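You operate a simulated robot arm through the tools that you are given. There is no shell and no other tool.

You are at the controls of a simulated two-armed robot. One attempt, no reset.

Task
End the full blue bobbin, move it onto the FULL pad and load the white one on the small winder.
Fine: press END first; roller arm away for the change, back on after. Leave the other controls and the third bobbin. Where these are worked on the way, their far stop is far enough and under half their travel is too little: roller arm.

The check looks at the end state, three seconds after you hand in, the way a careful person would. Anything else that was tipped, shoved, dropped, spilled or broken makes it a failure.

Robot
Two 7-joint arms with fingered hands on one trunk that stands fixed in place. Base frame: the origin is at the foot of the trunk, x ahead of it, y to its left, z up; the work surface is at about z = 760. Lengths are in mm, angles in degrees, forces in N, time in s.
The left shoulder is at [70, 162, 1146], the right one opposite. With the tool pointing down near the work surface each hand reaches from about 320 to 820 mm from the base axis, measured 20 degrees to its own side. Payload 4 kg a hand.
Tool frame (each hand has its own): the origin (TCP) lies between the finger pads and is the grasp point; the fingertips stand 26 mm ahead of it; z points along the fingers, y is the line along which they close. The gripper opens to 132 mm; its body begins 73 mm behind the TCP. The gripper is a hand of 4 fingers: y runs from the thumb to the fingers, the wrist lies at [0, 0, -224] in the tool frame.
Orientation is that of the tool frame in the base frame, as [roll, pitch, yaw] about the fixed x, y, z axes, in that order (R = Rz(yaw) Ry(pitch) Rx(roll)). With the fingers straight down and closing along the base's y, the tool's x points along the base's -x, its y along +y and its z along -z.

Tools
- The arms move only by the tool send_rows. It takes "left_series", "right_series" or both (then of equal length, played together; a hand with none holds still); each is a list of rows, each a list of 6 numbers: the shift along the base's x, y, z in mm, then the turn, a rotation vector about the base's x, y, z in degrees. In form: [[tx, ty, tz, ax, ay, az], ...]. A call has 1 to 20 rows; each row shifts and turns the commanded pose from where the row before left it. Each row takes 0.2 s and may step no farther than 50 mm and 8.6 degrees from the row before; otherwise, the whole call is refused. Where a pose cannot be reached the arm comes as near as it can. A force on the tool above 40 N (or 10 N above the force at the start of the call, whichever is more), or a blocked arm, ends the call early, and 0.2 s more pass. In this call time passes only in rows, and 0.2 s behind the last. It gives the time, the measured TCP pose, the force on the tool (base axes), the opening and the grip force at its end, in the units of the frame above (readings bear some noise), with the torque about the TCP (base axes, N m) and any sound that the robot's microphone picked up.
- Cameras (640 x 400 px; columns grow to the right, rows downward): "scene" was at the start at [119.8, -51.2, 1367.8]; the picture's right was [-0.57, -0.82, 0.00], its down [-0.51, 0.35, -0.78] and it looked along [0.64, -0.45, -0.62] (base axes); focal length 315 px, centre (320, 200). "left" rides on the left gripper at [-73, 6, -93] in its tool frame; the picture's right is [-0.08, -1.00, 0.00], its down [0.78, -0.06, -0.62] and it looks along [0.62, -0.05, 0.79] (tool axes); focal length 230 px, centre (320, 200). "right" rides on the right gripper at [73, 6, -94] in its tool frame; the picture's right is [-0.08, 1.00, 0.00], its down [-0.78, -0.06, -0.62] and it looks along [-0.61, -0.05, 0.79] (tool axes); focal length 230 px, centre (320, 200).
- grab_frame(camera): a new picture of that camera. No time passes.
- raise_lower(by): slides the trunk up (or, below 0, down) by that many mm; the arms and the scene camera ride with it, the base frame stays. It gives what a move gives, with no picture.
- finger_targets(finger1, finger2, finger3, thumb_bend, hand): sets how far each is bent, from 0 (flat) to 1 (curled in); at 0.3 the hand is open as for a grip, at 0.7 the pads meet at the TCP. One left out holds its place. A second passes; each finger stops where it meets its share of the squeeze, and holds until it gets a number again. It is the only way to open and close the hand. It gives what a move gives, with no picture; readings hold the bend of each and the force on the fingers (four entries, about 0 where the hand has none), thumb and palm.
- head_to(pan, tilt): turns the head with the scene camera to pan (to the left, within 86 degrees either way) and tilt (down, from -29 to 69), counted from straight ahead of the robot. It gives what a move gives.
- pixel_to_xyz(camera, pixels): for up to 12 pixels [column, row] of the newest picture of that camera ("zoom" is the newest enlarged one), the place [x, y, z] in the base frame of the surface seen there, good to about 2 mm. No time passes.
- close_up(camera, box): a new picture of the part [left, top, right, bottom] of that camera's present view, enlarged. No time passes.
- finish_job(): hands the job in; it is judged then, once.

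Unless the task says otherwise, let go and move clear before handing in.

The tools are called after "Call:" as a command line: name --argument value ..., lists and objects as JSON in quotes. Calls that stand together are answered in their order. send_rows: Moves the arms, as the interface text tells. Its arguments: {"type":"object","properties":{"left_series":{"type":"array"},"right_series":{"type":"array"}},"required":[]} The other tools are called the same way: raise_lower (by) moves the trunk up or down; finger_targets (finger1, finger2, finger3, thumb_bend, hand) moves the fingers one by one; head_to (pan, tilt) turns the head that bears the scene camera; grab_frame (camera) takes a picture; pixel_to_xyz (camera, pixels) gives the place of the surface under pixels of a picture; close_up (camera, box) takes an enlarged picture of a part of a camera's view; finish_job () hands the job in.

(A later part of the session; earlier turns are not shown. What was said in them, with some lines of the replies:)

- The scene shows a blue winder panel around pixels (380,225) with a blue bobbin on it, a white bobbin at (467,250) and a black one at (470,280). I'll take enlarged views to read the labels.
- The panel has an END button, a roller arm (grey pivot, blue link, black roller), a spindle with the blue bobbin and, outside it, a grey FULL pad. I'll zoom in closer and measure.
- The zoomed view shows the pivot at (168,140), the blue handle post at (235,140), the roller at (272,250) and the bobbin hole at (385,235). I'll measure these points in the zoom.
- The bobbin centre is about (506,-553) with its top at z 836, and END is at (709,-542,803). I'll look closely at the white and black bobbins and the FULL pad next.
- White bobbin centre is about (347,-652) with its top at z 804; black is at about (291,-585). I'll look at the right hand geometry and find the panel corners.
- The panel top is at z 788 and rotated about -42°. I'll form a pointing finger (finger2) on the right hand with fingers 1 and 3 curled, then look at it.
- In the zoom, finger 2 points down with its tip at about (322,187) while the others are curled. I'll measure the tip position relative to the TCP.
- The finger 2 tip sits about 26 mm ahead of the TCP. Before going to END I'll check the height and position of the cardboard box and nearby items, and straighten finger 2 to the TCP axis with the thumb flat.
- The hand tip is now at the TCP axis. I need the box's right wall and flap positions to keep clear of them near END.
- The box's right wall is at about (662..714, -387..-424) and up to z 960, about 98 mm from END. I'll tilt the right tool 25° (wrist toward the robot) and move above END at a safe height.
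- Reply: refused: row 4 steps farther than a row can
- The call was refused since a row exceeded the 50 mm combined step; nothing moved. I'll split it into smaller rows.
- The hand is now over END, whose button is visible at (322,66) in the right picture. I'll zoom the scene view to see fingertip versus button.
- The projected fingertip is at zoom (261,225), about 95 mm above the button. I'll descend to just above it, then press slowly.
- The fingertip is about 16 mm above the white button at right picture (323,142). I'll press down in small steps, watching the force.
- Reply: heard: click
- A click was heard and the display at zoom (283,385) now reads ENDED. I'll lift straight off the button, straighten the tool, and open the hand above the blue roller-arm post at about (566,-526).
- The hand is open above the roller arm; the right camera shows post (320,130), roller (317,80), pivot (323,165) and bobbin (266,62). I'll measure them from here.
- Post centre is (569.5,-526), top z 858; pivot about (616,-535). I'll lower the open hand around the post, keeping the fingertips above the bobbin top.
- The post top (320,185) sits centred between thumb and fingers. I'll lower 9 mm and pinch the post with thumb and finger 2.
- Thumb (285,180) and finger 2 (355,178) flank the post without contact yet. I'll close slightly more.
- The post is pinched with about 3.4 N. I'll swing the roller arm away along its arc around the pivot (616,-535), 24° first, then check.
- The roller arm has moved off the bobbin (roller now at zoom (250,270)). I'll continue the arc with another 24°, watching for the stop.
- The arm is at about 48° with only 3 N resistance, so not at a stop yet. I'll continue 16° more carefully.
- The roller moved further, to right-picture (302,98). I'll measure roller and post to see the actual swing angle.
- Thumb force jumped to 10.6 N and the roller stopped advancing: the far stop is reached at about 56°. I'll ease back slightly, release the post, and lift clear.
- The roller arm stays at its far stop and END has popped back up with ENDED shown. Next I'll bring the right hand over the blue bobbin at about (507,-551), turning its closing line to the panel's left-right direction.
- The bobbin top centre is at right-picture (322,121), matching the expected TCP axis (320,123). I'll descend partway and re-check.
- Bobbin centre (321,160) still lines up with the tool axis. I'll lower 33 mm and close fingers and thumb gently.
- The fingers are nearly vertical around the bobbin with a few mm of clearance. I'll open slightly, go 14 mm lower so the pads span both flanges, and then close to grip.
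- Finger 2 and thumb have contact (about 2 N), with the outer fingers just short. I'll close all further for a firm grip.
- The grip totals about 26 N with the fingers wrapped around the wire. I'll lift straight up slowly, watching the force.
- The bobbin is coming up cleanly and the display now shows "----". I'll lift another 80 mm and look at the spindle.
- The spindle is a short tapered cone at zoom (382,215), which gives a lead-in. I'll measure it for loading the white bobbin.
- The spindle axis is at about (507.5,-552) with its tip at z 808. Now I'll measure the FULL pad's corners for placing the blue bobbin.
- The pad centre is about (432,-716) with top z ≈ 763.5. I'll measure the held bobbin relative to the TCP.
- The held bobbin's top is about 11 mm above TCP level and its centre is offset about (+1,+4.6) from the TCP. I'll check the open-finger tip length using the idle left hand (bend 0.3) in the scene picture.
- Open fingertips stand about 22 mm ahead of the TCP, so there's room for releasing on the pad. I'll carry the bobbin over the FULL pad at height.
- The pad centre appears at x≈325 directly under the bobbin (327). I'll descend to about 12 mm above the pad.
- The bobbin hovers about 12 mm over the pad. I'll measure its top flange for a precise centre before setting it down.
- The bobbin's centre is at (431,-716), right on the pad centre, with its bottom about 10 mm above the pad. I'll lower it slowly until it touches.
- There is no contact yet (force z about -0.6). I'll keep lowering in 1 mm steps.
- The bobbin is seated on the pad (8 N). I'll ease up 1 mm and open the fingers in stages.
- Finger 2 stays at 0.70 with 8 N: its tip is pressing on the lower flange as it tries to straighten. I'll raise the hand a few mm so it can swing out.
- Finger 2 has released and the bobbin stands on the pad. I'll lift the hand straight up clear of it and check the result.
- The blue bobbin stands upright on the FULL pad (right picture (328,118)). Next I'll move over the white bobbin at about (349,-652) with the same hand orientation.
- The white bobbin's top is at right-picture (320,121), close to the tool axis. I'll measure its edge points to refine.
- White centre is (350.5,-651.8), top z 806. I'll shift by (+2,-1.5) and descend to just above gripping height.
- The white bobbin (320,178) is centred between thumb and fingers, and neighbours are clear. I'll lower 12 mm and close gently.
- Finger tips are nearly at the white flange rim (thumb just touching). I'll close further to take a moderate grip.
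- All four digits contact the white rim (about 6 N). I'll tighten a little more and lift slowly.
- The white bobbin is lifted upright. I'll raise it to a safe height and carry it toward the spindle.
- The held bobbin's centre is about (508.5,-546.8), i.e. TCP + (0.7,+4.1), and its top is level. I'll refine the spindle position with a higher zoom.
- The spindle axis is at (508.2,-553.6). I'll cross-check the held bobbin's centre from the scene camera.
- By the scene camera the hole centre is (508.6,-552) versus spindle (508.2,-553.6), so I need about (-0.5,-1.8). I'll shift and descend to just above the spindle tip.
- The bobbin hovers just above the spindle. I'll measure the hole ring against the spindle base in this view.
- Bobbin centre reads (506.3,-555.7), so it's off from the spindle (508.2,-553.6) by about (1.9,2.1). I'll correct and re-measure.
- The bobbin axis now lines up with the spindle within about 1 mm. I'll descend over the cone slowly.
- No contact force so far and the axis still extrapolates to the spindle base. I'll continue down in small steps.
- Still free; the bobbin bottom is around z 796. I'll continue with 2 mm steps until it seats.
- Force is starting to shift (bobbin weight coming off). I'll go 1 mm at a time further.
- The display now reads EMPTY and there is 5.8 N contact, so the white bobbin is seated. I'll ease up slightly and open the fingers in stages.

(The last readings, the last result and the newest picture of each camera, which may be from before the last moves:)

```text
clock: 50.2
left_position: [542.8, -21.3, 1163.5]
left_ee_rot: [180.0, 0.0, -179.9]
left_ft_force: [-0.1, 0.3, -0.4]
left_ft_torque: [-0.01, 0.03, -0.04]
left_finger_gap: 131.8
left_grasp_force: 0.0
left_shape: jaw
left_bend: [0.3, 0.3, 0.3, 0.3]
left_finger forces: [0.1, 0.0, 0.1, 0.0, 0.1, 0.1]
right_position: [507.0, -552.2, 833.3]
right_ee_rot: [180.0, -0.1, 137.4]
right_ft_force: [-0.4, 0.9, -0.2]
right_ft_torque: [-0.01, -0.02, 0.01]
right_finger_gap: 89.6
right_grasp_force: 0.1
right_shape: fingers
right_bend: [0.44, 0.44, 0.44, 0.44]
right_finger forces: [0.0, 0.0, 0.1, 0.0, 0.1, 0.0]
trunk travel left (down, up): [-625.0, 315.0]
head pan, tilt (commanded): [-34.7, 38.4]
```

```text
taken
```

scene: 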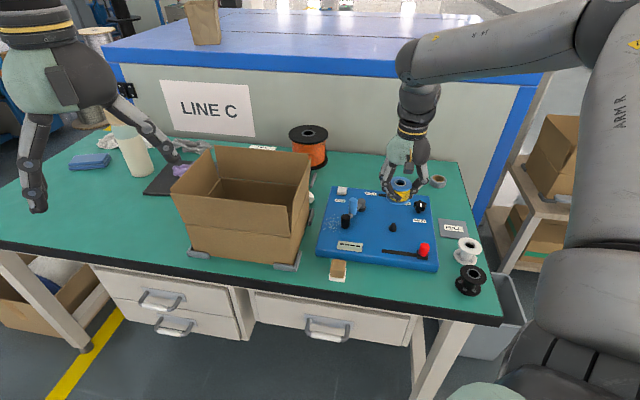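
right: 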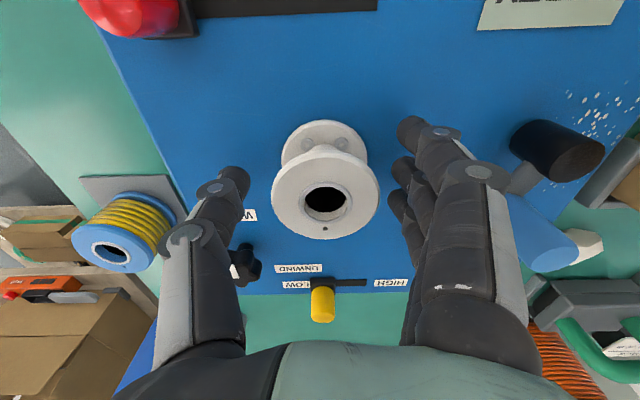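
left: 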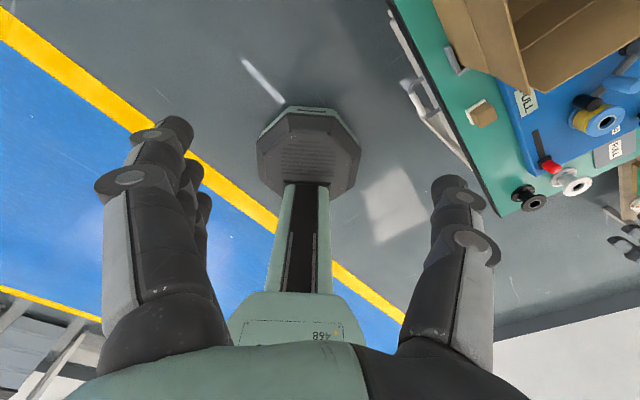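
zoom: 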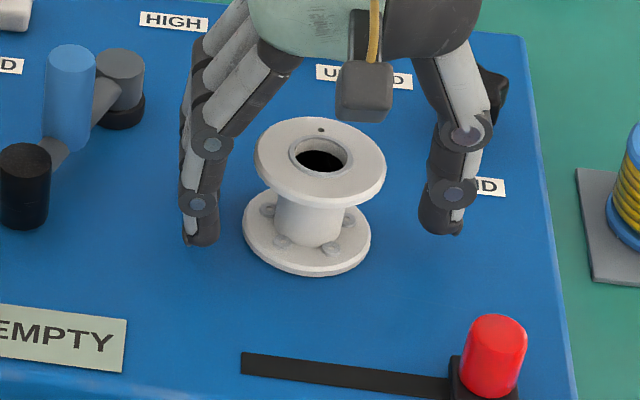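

The white bobbin stands free and upright on the spindle. I'll lift the hand clear and verify its seating height.

Call:
send_rows --right_series '[[0, 0, 20, 0, 0, 0], [0, 0, 40, 0, 0, 0], [0, 0, 50, 0, 0, 0]]'

Call:
close_up --camera "scene" --box '[340, 175, 440, 260]'

Call:
grab_frame --camera "right"

```text
clock: 51.0
left_position: [543.4, -18.4, 1164.6]
left_ee_rot: [-180.0, 0.0, -179.9]
left_ft_force: [-1.0, -0.8, 0.6]
left_ft_torque: [-0.02, 0.01, 0.0]
left_finger_gap: 131.8
left_grasp_force: 0.0
left_shape: jaw
left_bend: [0.3, 0.3, 0.3, 0.3]
left_finger forces: [0.0, 0.0, 0.0, 0.0, 0.0, 0.0]
right_position: [506.7, -551.2, 944.5]
right_ee_rot: [-179.9, 0.0, 137.4]
right_ft_force: [0.4, 0.5, -0.3]
right_ft_torque: [-0.01, 0.02, 0.02]
right_finger_gap: 89.8
right_grasp_force: 0.1
right_shape: fingers
right_bend: [0.44, 0.44, 0.44, 0.44]
right_finger forces: [0.0, 0.0, 0.0, 0.0, 0.0, 0.0]
trunk travel left (down, up): [-625.0, 315.0]
head pan, tilt (commanded): [-34.7, 38.4]
```

```text
4.71 times, centred on (390, 218) of scene
```

zoom: 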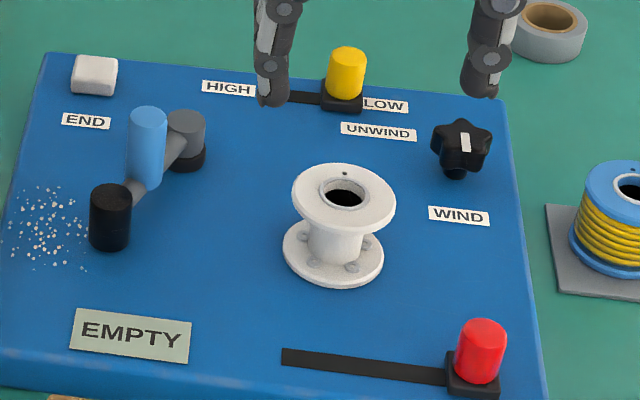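

```text
taken
```

right: 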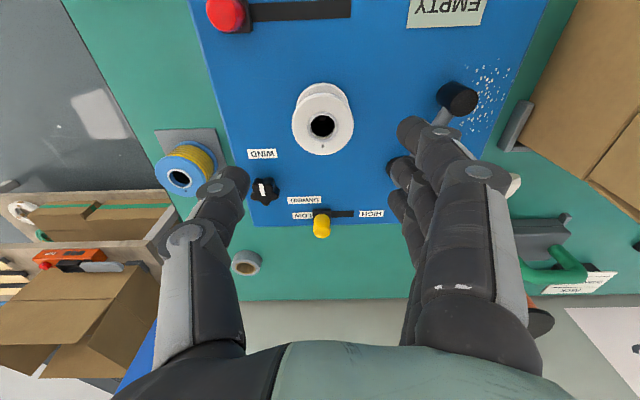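

Call:
pixel_to_xyz --camera "zoom" --pixels '[[345, 168], [300, 190], [388, 205], [340, 225], [290, 250], [375, 270], [335, 283], [147, 115], [108, 192], [187, 118], [315, 195], [374, 195]]'

```text
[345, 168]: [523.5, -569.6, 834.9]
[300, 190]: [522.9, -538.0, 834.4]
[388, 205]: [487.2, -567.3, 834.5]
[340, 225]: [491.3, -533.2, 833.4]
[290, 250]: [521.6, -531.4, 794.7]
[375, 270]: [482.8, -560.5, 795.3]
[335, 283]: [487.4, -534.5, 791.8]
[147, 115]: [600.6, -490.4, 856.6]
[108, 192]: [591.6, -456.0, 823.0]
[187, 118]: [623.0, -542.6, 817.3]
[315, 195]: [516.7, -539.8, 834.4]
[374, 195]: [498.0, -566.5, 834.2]
```

The white bobbin's top flange is level at z 834.5, the same height as the blue one had, so it's fully seated. Now I'll move over the roller arm post at about (601,-490) to bring it back.

Call:
send_rows --right_series '[[23.5, 15.2, 0, 0, 0, -6.5], [23.5, 15.2, 0, 0, 0, -6.5], [23.5, 15.2, 0, 0, 0, -6.5], [23.5, 15, 0, 0, 0, -6.5]]'

Call:
finger_targets --hand "right" --finger1 0.3 --finger2 0.4 --finger3 0.3 --thumb_bend 0.4

Call:
grab_frame --camera "right"

Call:
close_up --camera "scene" --box '[310, 130, 440, 260]'

```text
clock: 52.0
left_position: [544.6, -18.8, 1163.5]
left_ee_rot: [-180.0, 0.0, -179.8]
left_ft_force: [0.2, 1.1, -0.8]
left_ft_torque: [0.01, 0.02, -0.03]
left_finger_gap: 131.6
left_grasp_force: 0.1
left_shape: jaw
left_bend: [0.3, 0.3, 0.3, 0.3]
left_finger forces: [0.0, 0.0, 0.0, 0.0, 0.0, 0.0]
right_position: [602.2, -490.1, 941.6]
right_ee_rot: [-179.9, 0.0, 111.4]
right_ft_force: [-0.4, 0.0, -0.3]
right_ft_torque: [0.02, 0.0, -0.01]
right_finger_gap: 90.0
right_grasp_force: 0.0
right_shape: fingers
right_bend: [0.44, 0.44, 0.44, 0.44]
right_finger forces: [0.0, 0.0, 0.1, 0.0, 0.0, 0.0]
trunk travel left (down, up): [-625.0, 315.0]
head pan, tilt (commanded): [-34.7, 38.4]
```

```text
clock: 53.0
left_position: [543.8, -20.0, 1163.1]
left_ee_rot: [-179.9, -0.1, -179.9]
left_ft_force: [0.2, 0.2, -0.3]
left_ft_torque: [0.02, -0.03, 0.01]
left_finger_gap: 131.8
left_grasp_force: 0.1
left_shape: jaw
left_bend: [0.3, 0.3, 0.3, 0.3]
left_finger forces: [0.0, 0.0, 0.0, 0.1, 0.1, 0.0]
right_position: [601.5, -492.2, 941.9]
right_ee_rot: [180.0, 0.1, 111.4]
right_ft_force: [-0.8, 0.2, 0.1]
right_ft_torque: [0.01, 0.03, 0.0]
right_finger_gap: 119.4
right_grasp_force: 0.0
right_shape: fingers
right_bend: [0.3, 0.4, 0.3, 0.4]
right_finger forces: [0.1, 0.0, 0.1, 0.0, 0.1, 0.0]
trunk travel left (down, up): [-625.0, 315.0]
head pan, tilt (commanded): [-34.7, 38.4]
```

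```text
taken
```

right: 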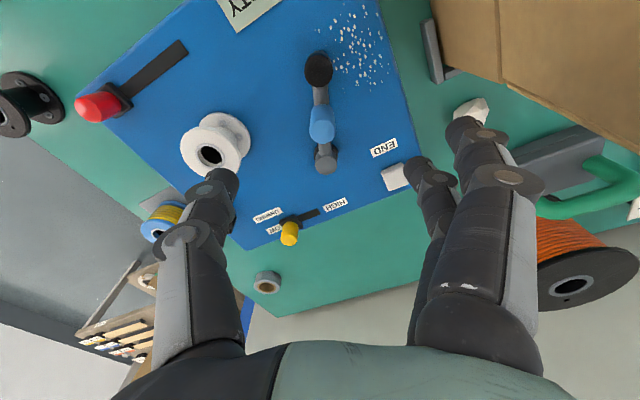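

```text
3.08 times, centred on (375, 195) of scene
```

zoom: 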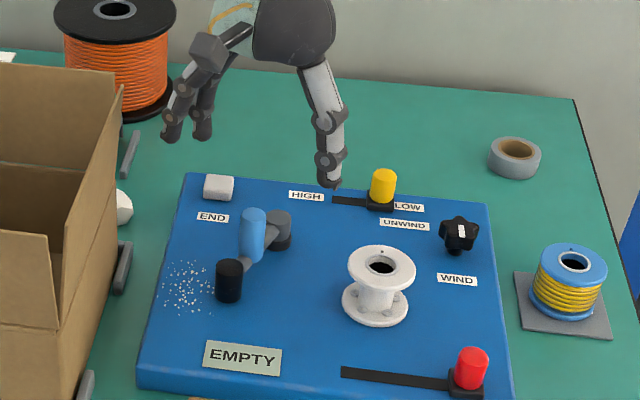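

The post top (321,131) lines up with the tool axis. I'll lower around it as before.

Call:
send_rows --right_series '[[0, 0, -38, 0, 0, 0], [0, 0, -38, 0, 0, 0]]'

Call:
grab_frame --camera "right"

Call:
close_up --camera "scene" --box '[310, 130, 440, 260]'

```text
clock: 53.6
left_position: [543.8, -20.4, 1163.9]
left_ee_rot: [179.9, -0.1, -179.9]
left_ft_force: [0.7, -0.7, -0.1]
left_ft_torque: [0.01, 0.02, 0.02]
left_finger_gap: 131.8
left_grasp_force: 0.1
left_shape: jaw
left_bend: [0.3, 0.3, 0.3, 0.3]
left_finger forces: [0.0, 0.1, 0.0, 0.1, 0.0, 0.0]
right_position: [601.4, -492.7, 864.9]
right_ee_rot: [-179.9, 0.0, 111.5]
right_ft_force: [0.0, -0.1, 0.2]
right_ft_torque: [0.03, -0.01, 0.03]
right_finger_gap: 119.5
right_grasp_force: 0.1
right_shape: fingers
right_bend: [0.3, 0.4, 0.3, 0.4]
right_finger forces: [0.0, 0.1, 0.1, 0.0, 0.0, 0.0]
trunk travel left (down, up): [-625.0, 315.0]
head pan, tilt (commanded): [-34.7, 38.4]
```

```text
taken
```

right: 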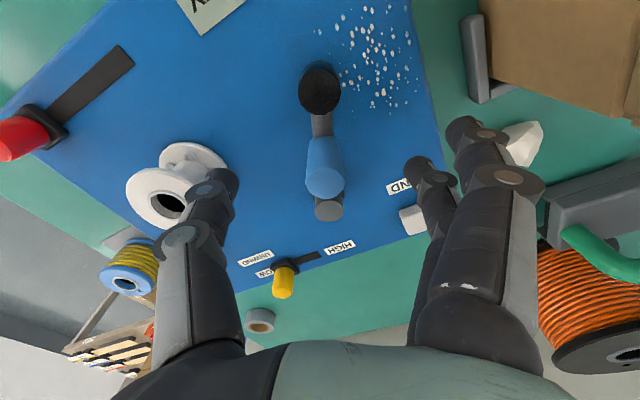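

```text
3.08 times, centred on (375, 195) of scene
```

zoom: 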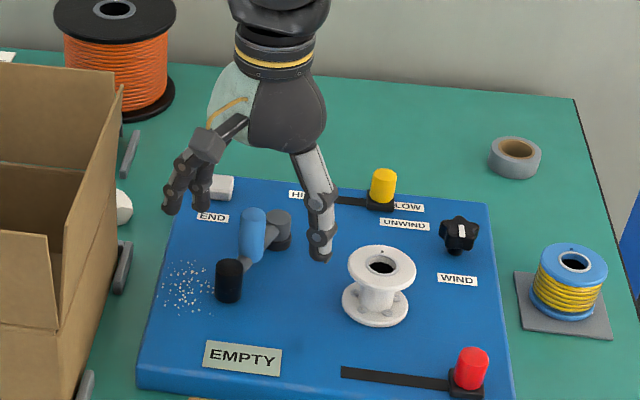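

The post (323,182) is centred. I'll lower 7 mm and pinch it again with thumb and finger 2.

Call:
send_rows --right_series '[[0.5, 1, -7, 0, 0, 0]]'

Call:
finger_targets --hand "right" --finger2 0.68 --thumb_bend 0.68

Call:
grab_frame --camera "right"

Call:
close_up --camera "scene" --box '[310, 130, 440, 260]'

```text
clock: 54.0
left_position: [544.1, -21.2, 1164.2]
left_ee_rot: [179.9, -0.2, -180.0]
left_ft_force: [0.2, 0.8, -0.3]
left_ft_torque: [0.0, -0.01, -0.01]
left_finger_gap: 131.8
left_grasp_force: 0.2
left_shape: jaw
left_bend: [0.3, 0.3, 0.3, 0.3]
left_finger forces: [0.0, 0.1, 0.1, 0.0, 0.0, 0.0]
right_position: [601.1, -491.8, 859.2]
right_ee_rot: [-180.0, 0.0, 111.4]
right_ft_force: [0.2, -0.6, 0.4]
right_ft_torque: [-0.03, -0.01, 0.0]
right_finger_gap: 119.6
right_grasp_force: 0.1
right_shape: fingers
right_bend: [0.3, 0.4, 0.3, 0.4]
right_finger forces: [0.0, 0.0, 0.0, 0.1, 0.1, 0.1]
trunk travel left (down, up): [-625.0, 315.0]
head pan, tilt (commanded): [-34.7, 38.4]
```

```text
clock: 55.0
left_position: [543.3, -19.8, 1162.9]
left_ee_rot: [-179.9, -0.1, -180.0]
left_ft_force: [-0.2, 0.5, 0.2]
left_ft_torque: [0.0, 0.03, 0.02]
left_finger_gap: 131.9
left_grasp_force: 0.0
left_shape: jaw
left_bend: [0.3, 0.3, 0.3, 0.3]
left_finger forces: [0.0, 0.1, 0.0, 0.0, 0.1, 0.0]
right_position: [600.4, -491.3, 859.0]
right_ee_rot: [-180.0, 0.1, 111.4]
right_ft_force: [-0.1, 1.3, -0.6]
right_ft_torque: [0.04, 0.03, -0.03]
right_finger_gap: 78.3
right_grasp_force: 3.6
right_shape: fingers
right_bend: [0.3, 0.63, 0.3, 0.66]
right_finger forces: [0.1, 3.5, 0.0, 0.0, 3.4, 0.1]
trunk travel left (down, up): [-625.0, 315.0]
head pan, tilt (commanded): [-34.7, 38.4]
```

```text
taken
```

right: 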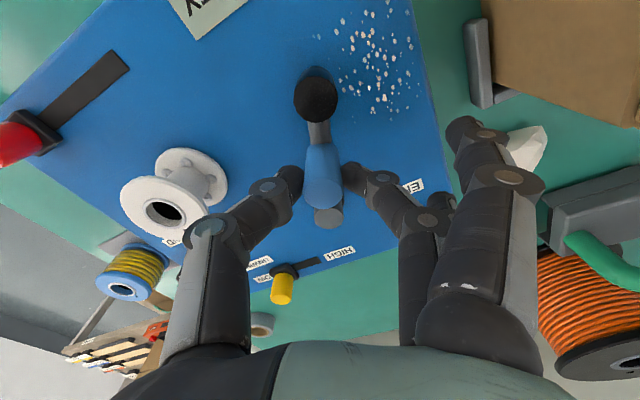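

```text
3.08 times, centred on (375, 195) of scene
```

zoom: 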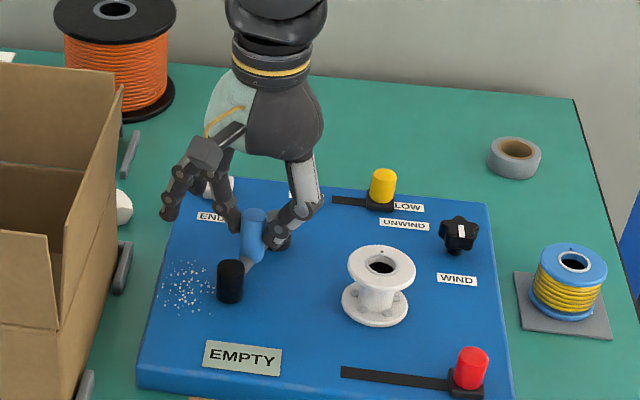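

The post is pinched with 3.5 N each side. I'll swing the roller arm back along its arc, 32° first.

Call:
send_rows --right_series '[[-6.5, -3.2, 0, 0, 0, 8], [-6.1, -4.0, 0, 0, 0, 8], [-5.4, -4.8, 0, 0, 0, 8], [-4.7, -5.6, 0, 0, 0, 8]]'

Call:
grab_frame --camera "right"

Call:
close_up --camera "scene" --box '[320, 150, 440, 260]'

```text
clock: 56.0
left_position: [544.6, -21.7, 1163.9]
left_ee_rot: [179.9, -0.1, -179.9]
left_ft_force: [-0.5, -0.4, 0.0]
left_ft_torque: [-0.01, -0.02, 0.03]
left_finger_gap: 131.9
left_grasp_force: 0.0
left_shape: jaw
left_bend: [0.3, 0.3, 0.3, 0.3]
left_finger forces: [0.0, 0.1, 0.0, 0.1, 0.1, 0.0]
right_position: [579.1, -507.4, 859.1]
right_ee_rot: [180.0, 0.0, 143.6]
right_ft_force: [3.4, -2.4, -1.1]
right_ft_torque: [-0.02, -0.11, -0.02]
right_finger_gap: 77.9
right_grasp_force: 3.3
right_shape: fingers
right_bend: [0.3, 0.63, 0.3, 0.67]
right_finger forces: [0.0, 3.9, 0.0, 0.0, 3.2, 0.1]
trunk travel left (down, up): [-625.0, 315.0]
head pan, tilt (commanded): [-34.7, 38.4]
```

```text
taken
```

right: 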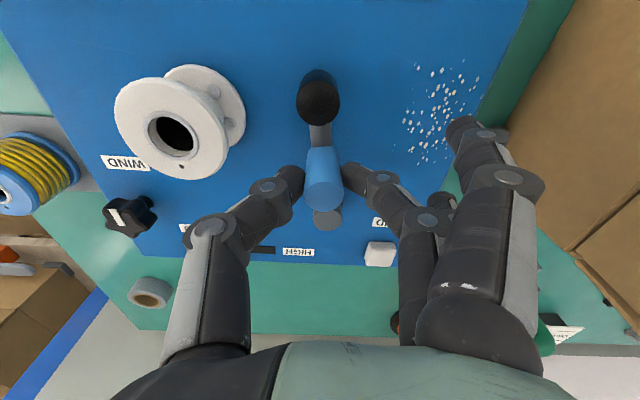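

```text
3.64 times, centred on (380, 205) of scene
```

zoom: 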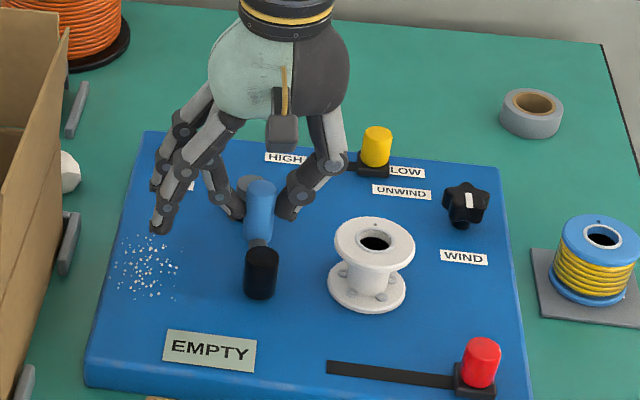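

The arm follows smoothly (about 4 N drag) and the roller is at zoom (260,272). I'll continue another 16° and check.

Call:
send_rows --right_series '[[-1.9, -3.0, 0, 0, 0, 4], [-1.9, -3.1, 0, 0, 0, 4], [-1.5, -3.3, 0, 0, 0, 4], [-1.5, -3.3, 0, 0, 0, 4]]'

Call:
grab_frame --camera "right"

Call:
close_up --camera "scene" --box '[340, 170, 430, 250]'

```text
clock: 57.0
left_position: [544.4, -20.3, 1163.8]
left_ee_rot: [179.9, -0.1, -179.9]
left_ft_force: [1.0, -0.3, 0.1]
left_ft_torque: [-0.03, 0.0, 0.03]
left_finger_gap: 131.8
left_grasp_force: 0.0
left_shape: jaw
left_bend: [0.3, 0.3, 0.3, 0.3]
left_finger forces: [0.1, 0.0, 0.0, 0.0, 0.1, 0.1]
right_position: [572.3, -521.5, 859.7]
right_ee_rot: [-180.0, 0.1, 159.5]
right_ft_force: [5.4, -0.6, -0.1]
right_ft_torque: [-0.05, -0.12, -0.03]
right_finger_gap: 77.9
right_grasp_force: 3.7
right_shape: fingers
right_bend: [0.3, 0.63, 0.3, 0.67]
right_finger forces: [0.0, 3.9, 0.0, 0.0, 2.9, 0.0]
trunk travel left (down, up): [-625.0, 315.0]
head pan, tilt (commanded): [-34.7, 38.4]
```

```text
taken
```

right: 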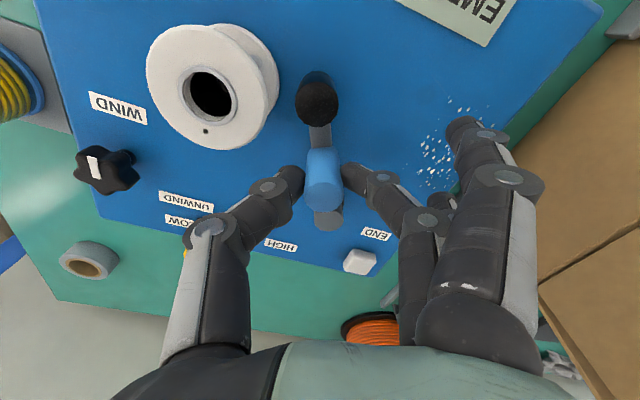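

```text
5.00 times, centred on (385, 210) of scene
```

zoom: 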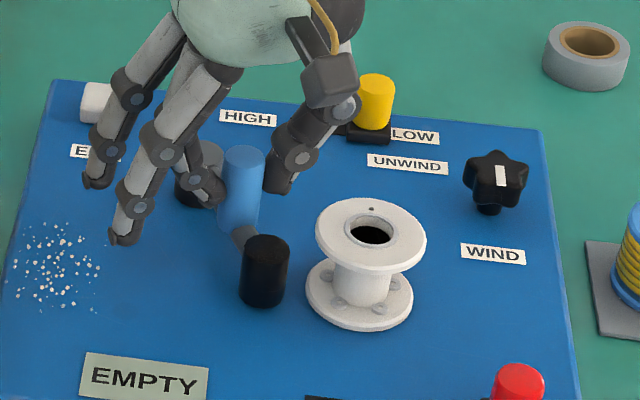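

The roller (264,270) is still a bit away from the white bobbin. I'll continue in 4° steps.

Call:
send_rows --right_series '[[-1.1, -3.4, 0, 0, 0, 4], [-0.9, -3.5, 0, 0, 0, 4]]'

Call:
close_up --camera "scene" --box '[340, 170, 430, 250]'

Call:
close_up --camera "right" --box '[140, 10, 400, 230]'

```text
clock: 57.6
left_position: [544.7, -19.9, 1162.9]
left_ee_rot: [-179.9, -0.2, -179.9]
left_ft_force: [0.4, 0.1, -0.5]
left_ft_torque: [-0.02, 0.0, -0.03]
left_finger_gap: 131.9
left_grasp_force: 0.1
left_shape: jaw
left_bend: [0.3, 0.3, 0.3, 0.3]
left_finger forces: [0.1, 0.1, 0.0, 0.0, 0.1, 0.0]
right_position: [571.6, -528.1, 859.2]
right_ee_rot: [-180.0, 0.0, 167.5]
right_ft_force: [4.1, 1.0, -0.8]
right_ft_torque: [0.02, -0.12, -0.07]
right_finger_gap: 77.8
right_grasp_force: 3.0
right_shape: fingers
right_bend: [0.3, 0.63, 0.3, 0.67]
right_finger forces: [0.0, 4.5, 0.1, 0.0, 2.4, 0.0]
trunk travel left (down, up): [-625.0, 315.0]
head pan, tilt (commanded): [-34.7, 38.4]
```

```text
5.00 times, centred on (385, 210) of scene
```

zoom: 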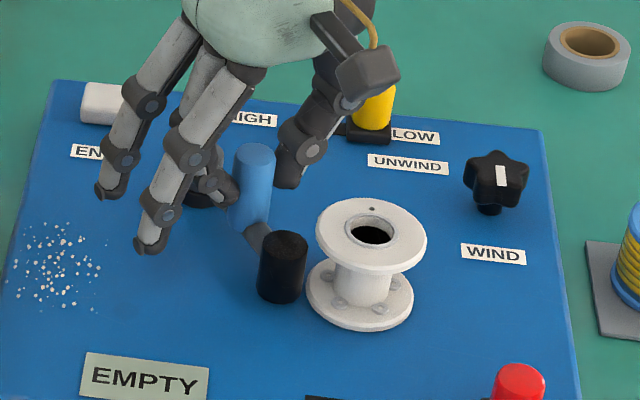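

```text
1.82 times, centred on (270, 120) of right
```

zoom: 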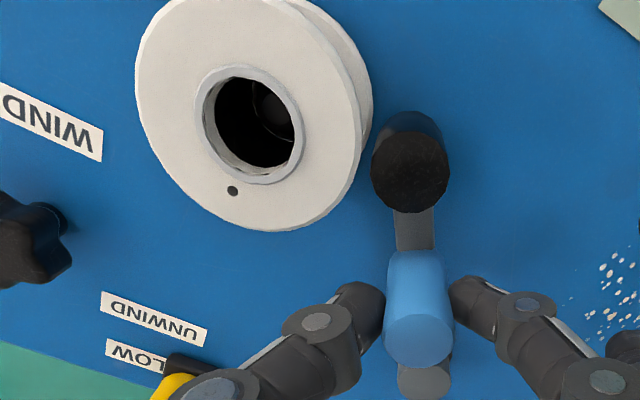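

The roller is now practically at its original position beside the bobbin. I'll nudge it in small steps until it contacts.

Call:
send_rows --right_series '[[-0.4, -1.8, 0, 0, 0, 2], [-0.3, -1.8, 0, 0, 0, 2]]'

Call:
close_up --camera "scene" --box '[340, 170, 430, 250]'

Call:
close_up --camera "right" --box '[140, 10, 400, 230]'

```text
clock: 58.2
left_position: [543.7, -19.8, 1163.8]
left_ee_rot: [180.0, -0.1, -179.9]
left_ft_force: [-0.1, 0.8, 0.1]
left_ft_torque: [0.01, -0.01, 0.02]
left_finger_gap: 131.9
left_grasp_force: 0.0
left_shape: jaw
left_bend: [0.3, 0.3, 0.3, 0.3]
left_finger forces: [0.1, 0.0, 0.0, 0.0, 0.1, 0.0]
right_position: [570.1, -531.0, 860.2]
right_ee_rot: [180.0, 0.1, 171.7]
right_ft_force: [5.7, 4.1, -1.0]
right_ft_torque: [0.1, -0.08, -0.02]
right_finger_gap: 76.3
right_grasp_force: 3.7
right_shape: fingers
right_bend: [0.3, 0.62, 0.3, 0.67]
right_finger forces: [0.1, 6.0, 0.0, 0.0, 0.8, 0.1]
trunk travel left (down, up): [-625.0, 315.0]
head pan, tilt (commanded): [-34.7, 38.4]
```

```text
5.00 times, centred on (385, 210) of scene
```

zoom: 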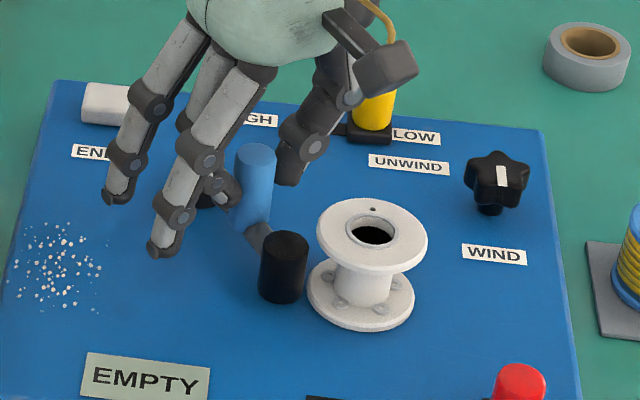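

```text
1.82 times, centred on (270, 120) of right
```

zoom: 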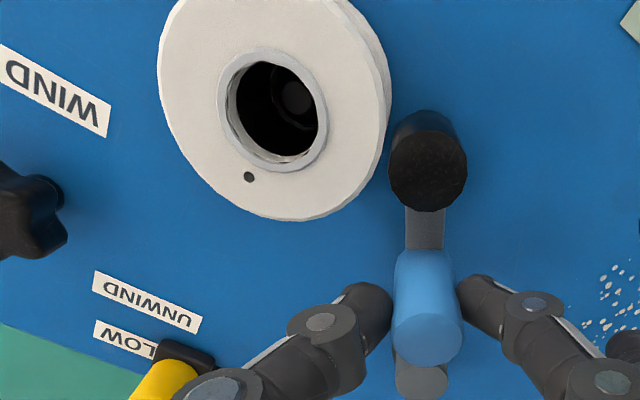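

Finger 2's force rose to 6 N, the thumb's fell to 0.8 N and the roller no longer moves: it's back on its stop against the bobbin. I'll release the post and lift clear.

Call:
finger_targets --hand "right" --finger2 0.4 --thumb_bend 0.4

Call:
send_rows --right_series '[[0, 0, 20, 0, 0, 0], [0, 0, 40, 0, 0, 0], [0, 0, 50, 0, 0, 0]]'

Call:
close_up --camera "scene" --box '[310, 170, 500, 300]'

Call:
grab_frame --camera "right"

```text
clock: 59.2
left_position: [542.8, -19.4, 1164.5]
left_ee_rot: [-180.0, -0.1, -179.9]
left_ft_force: [-0.1, -0.5, 0.3]
left_ft_torque: [0.0, -0.02, 0.05]
left_finger_gap: 131.8
left_grasp_force: 0.0
left_shape: jaw
left_bend: [0.3, 0.3, 0.3, 0.3]
left_finger forces: [0.0, 0.1, 0.0, 0.0, 0.1, 0.1]
right_position: [569.1, -530.3, 861.3]
right_ee_rot: [179.9, 0.0, 171.4]
right_ft_force: [0.0, 0.8, 0.3]
right_ft_torque: [-0.02, 0.01, -0.02]
right_finger_gap: 119.6
right_grasp_force: 0.0
right_shape: fingers
right_bend: [0.3, 0.4, 0.3, 0.4]
right_finger forces: [0.1, 0.0, 0.0, 0.0, 0.0, 0.0]
trunk travel left (down, up): [-625.0, 315.0]
head pan, tilt (commanded): [-34.7, 38.4]
```

```text
clock: 60.0
left_position: [543.1, -18.9, 1163.7]
left_ee_rot: [-179.9, -0.1, -179.9]
left_ft_force: [-0.8, -0.6, 1.0]
left_ft_torque: [0.01, -0.01, 0.03]
left_finger_gap: 131.5
left_grasp_force: 0.1
left_shape: jaw
left_bend: [0.3, 0.3, 0.3, 0.3]
left_finger forces: [0.0, 0.0, 0.0, 0.0, 0.1, 0.0]
right_position: [569.6, -532.2, 973.3]
right_ee_rot: [180.0, 0.1, 171.5]
right_ft_force: [0.2, 0.0, -0.3]
right_ft_torque: [-0.03, -0.03, 0.0]
right_finger_gap: 119.7
right_grasp_force: 0.1
right_shape: fingers
right_bend: [0.3, 0.4, 0.3, 0.4]
right_finger forces: [0.0, 0.1, 0.0, 0.1, 0.0, 0.0]
trunk travel left (down, up): [-625.0, 315.0]
head pan, tilt (commanded): [-34.7, 38.4]
```

```text
3.08 times, centred on (405, 235) of scene
```

zoom: 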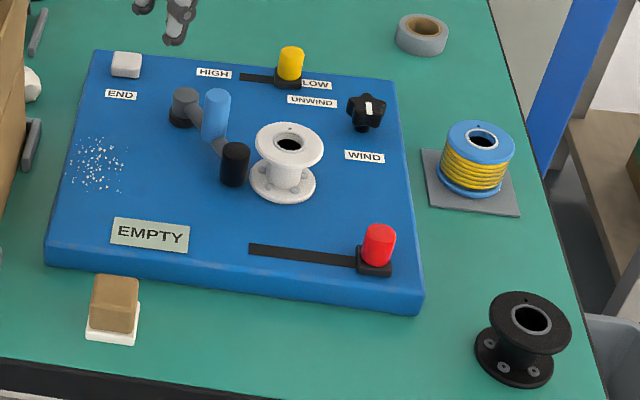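

```text
taken
```

right: 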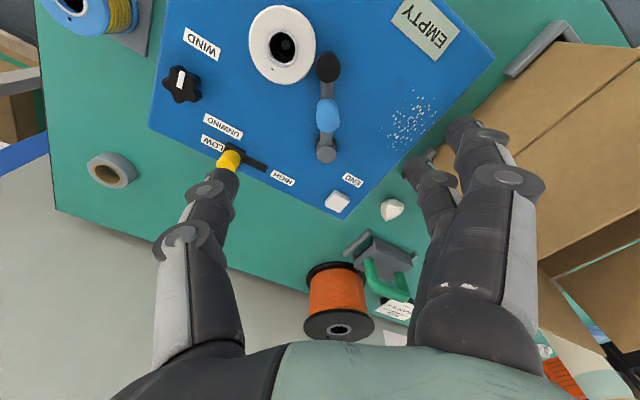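

The layout matches the first picture: roller at (235,165), yellow, star knob and red slider unchanged, black bobbin untouched. I'll double-check the roller/bobbin contact and the blue bobbin's position on the pad.

Call:
close_up --camera "scene" --box '[360, 190, 410, 242]'

Call:
close_up --camera "scene" --box '[430, 200, 480, 245]'

Call:
pixel_to_xyz --camera "zoom" --pixels '[[220, 120], [390, 150], [310, 90], [300, 200], [230, 270], [370, 290], [290, 315], [160, 150], [440, 350], [200, 340]]'

Call:
close_up --camera "right" --box '[220, 0, 370, 180]'

```text
7.69 times, centred on (385, 216) of scene
```

zoom: 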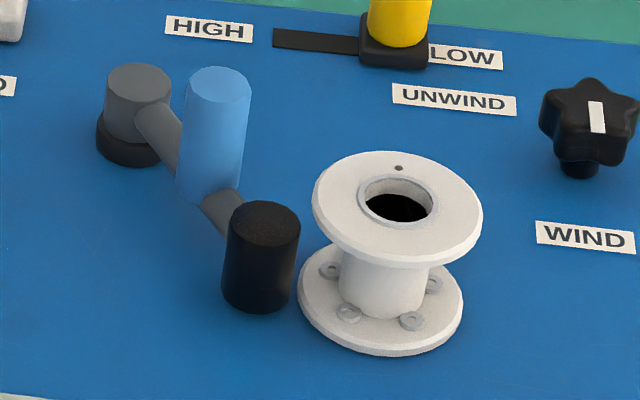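

```text
8.89 times, centred on (455, 222) of scene
```

zoom: 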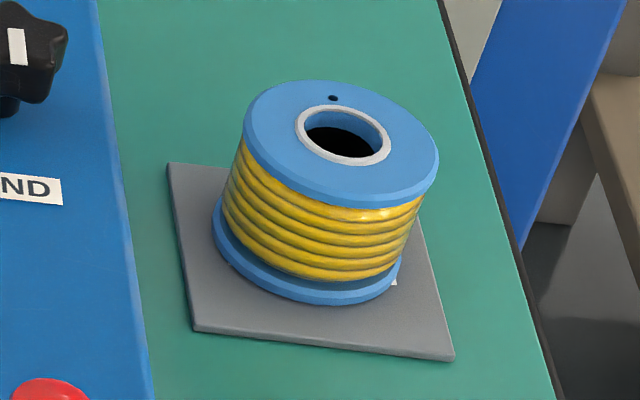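

```text
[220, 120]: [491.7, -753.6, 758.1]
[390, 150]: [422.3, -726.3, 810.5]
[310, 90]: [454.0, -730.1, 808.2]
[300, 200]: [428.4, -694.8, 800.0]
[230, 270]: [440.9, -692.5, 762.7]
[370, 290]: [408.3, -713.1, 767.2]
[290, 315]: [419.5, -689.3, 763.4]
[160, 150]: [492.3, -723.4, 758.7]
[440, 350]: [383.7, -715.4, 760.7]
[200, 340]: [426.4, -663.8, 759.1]
```

```text
2.22 times, centred on (295, 90) of right
```

zoom: 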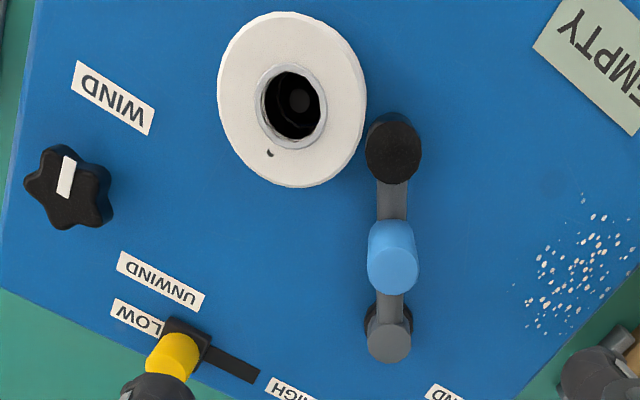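

The roller sits against the white bobbin's rim, and the blue bobbin's base (308,255) is centred on the pad (311,260). I'll raise the right hand well clear before handing in.

Call:
send_rows --right_series '[[0, 0, 45, 0, 0, 0], [0, 0, 45, 0, 0, 0], [-40, 0, 0, 0, 0, 0], [-40, 0, 0, 0, 0, 0], [-40, 0, 0, 0, 0, 0]]'

Call:
grab_frame --camera "scene"

Call:
close_up --camera "scene" --box '[310, 170, 500, 300]'

```text
clock: 61.2
left_position: [542.7, -19.9, 1165.6]
left_ee_rot: [179.9, 0.1, -180.0]
left_ft_force: [-1.0, 0.4, 0.9]
left_ft_torque: [0.03, 0.01, -0.01]
left_finger_gap: 131.7
left_grasp_force: 0.2
left_shape: jaw
left_bend: [0.3, 0.3, 0.3, 0.3]
left_finger forces: [0.0, 0.1, 0.0, 0.1, 0.1, 0.1]
right_position: [447.1, -531.0, 1059.4]
right_ee_rot: [-179.9, 0.1, 171.5]
right_ft_force: [0.6, 0.2, 0.8]
right_ft_torque: [0.01, 0.0, 0.0]
right_finger_gap: 119.5
right_grasp_force: 0.0
right_shape: fingers
right_bend: [0.3, 0.4, 0.3, 0.4]
right_finger forces: [0.0, 0.0, 0.0, 0.0, 0.0, 0.1]
trunk travel left (down, up): [-625.0, 315.0]
head pan, tilt (commanded): [-34.7, 38.4]
```

```text
taken
```

scene: 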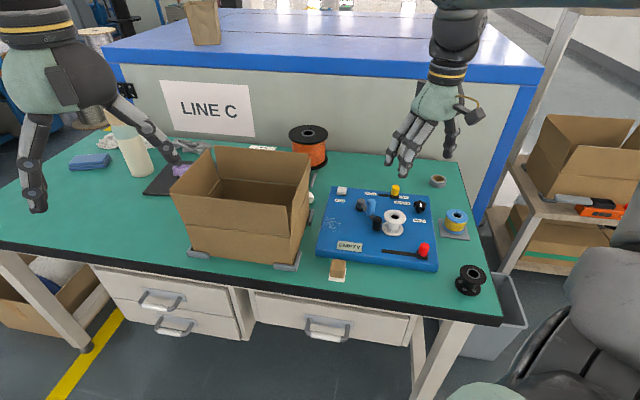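

```text
3.08 times, centred on (405, 235) of scene
```

zoom: 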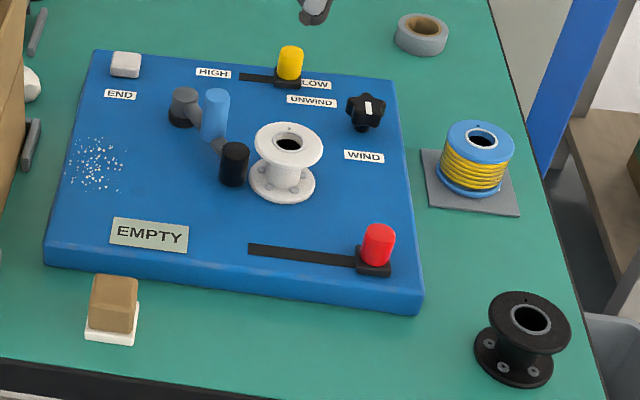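

The final pictures show the blue bobbin upright on the FULL pad (475,160), the white bobbin seated on the spindle (288,160) and the roller back against it (234,165). The other controls and the black bobbin are unmoved, and both hands are clear, so I'll hand in.

Call:
finish_job

```text
The job is handed in.
```

The job is handed in: the winder is changed over from the full blue bobbin to the white one. I haven't seen the result of the check.

- **END:** I pressed it first; there was a click and the display changed from FULL to ENDED.
- **Roller arm:** I swung it to its far stop, about 56°, before the change. Afterwards I brought it back until it stopped against the white bobbin's rim, the same place it started.
- **Blue bobbin:** it stands upright and centred on the FULL pad. While I was letting go, one fingertip caught on its lower flange for a moment. Lifting the hand 4 mm freed it, and the bobbin stayed in place.
- **White bobbin:** it is level on the spindle at the height the blue one had, and the display now reads EMPTY.
- **Everything else:** the HIGH/LOW slider, the WIND/UNWIND knob, the red slider and the black bobbin look the same as at the start. Both hands are empty and clear.
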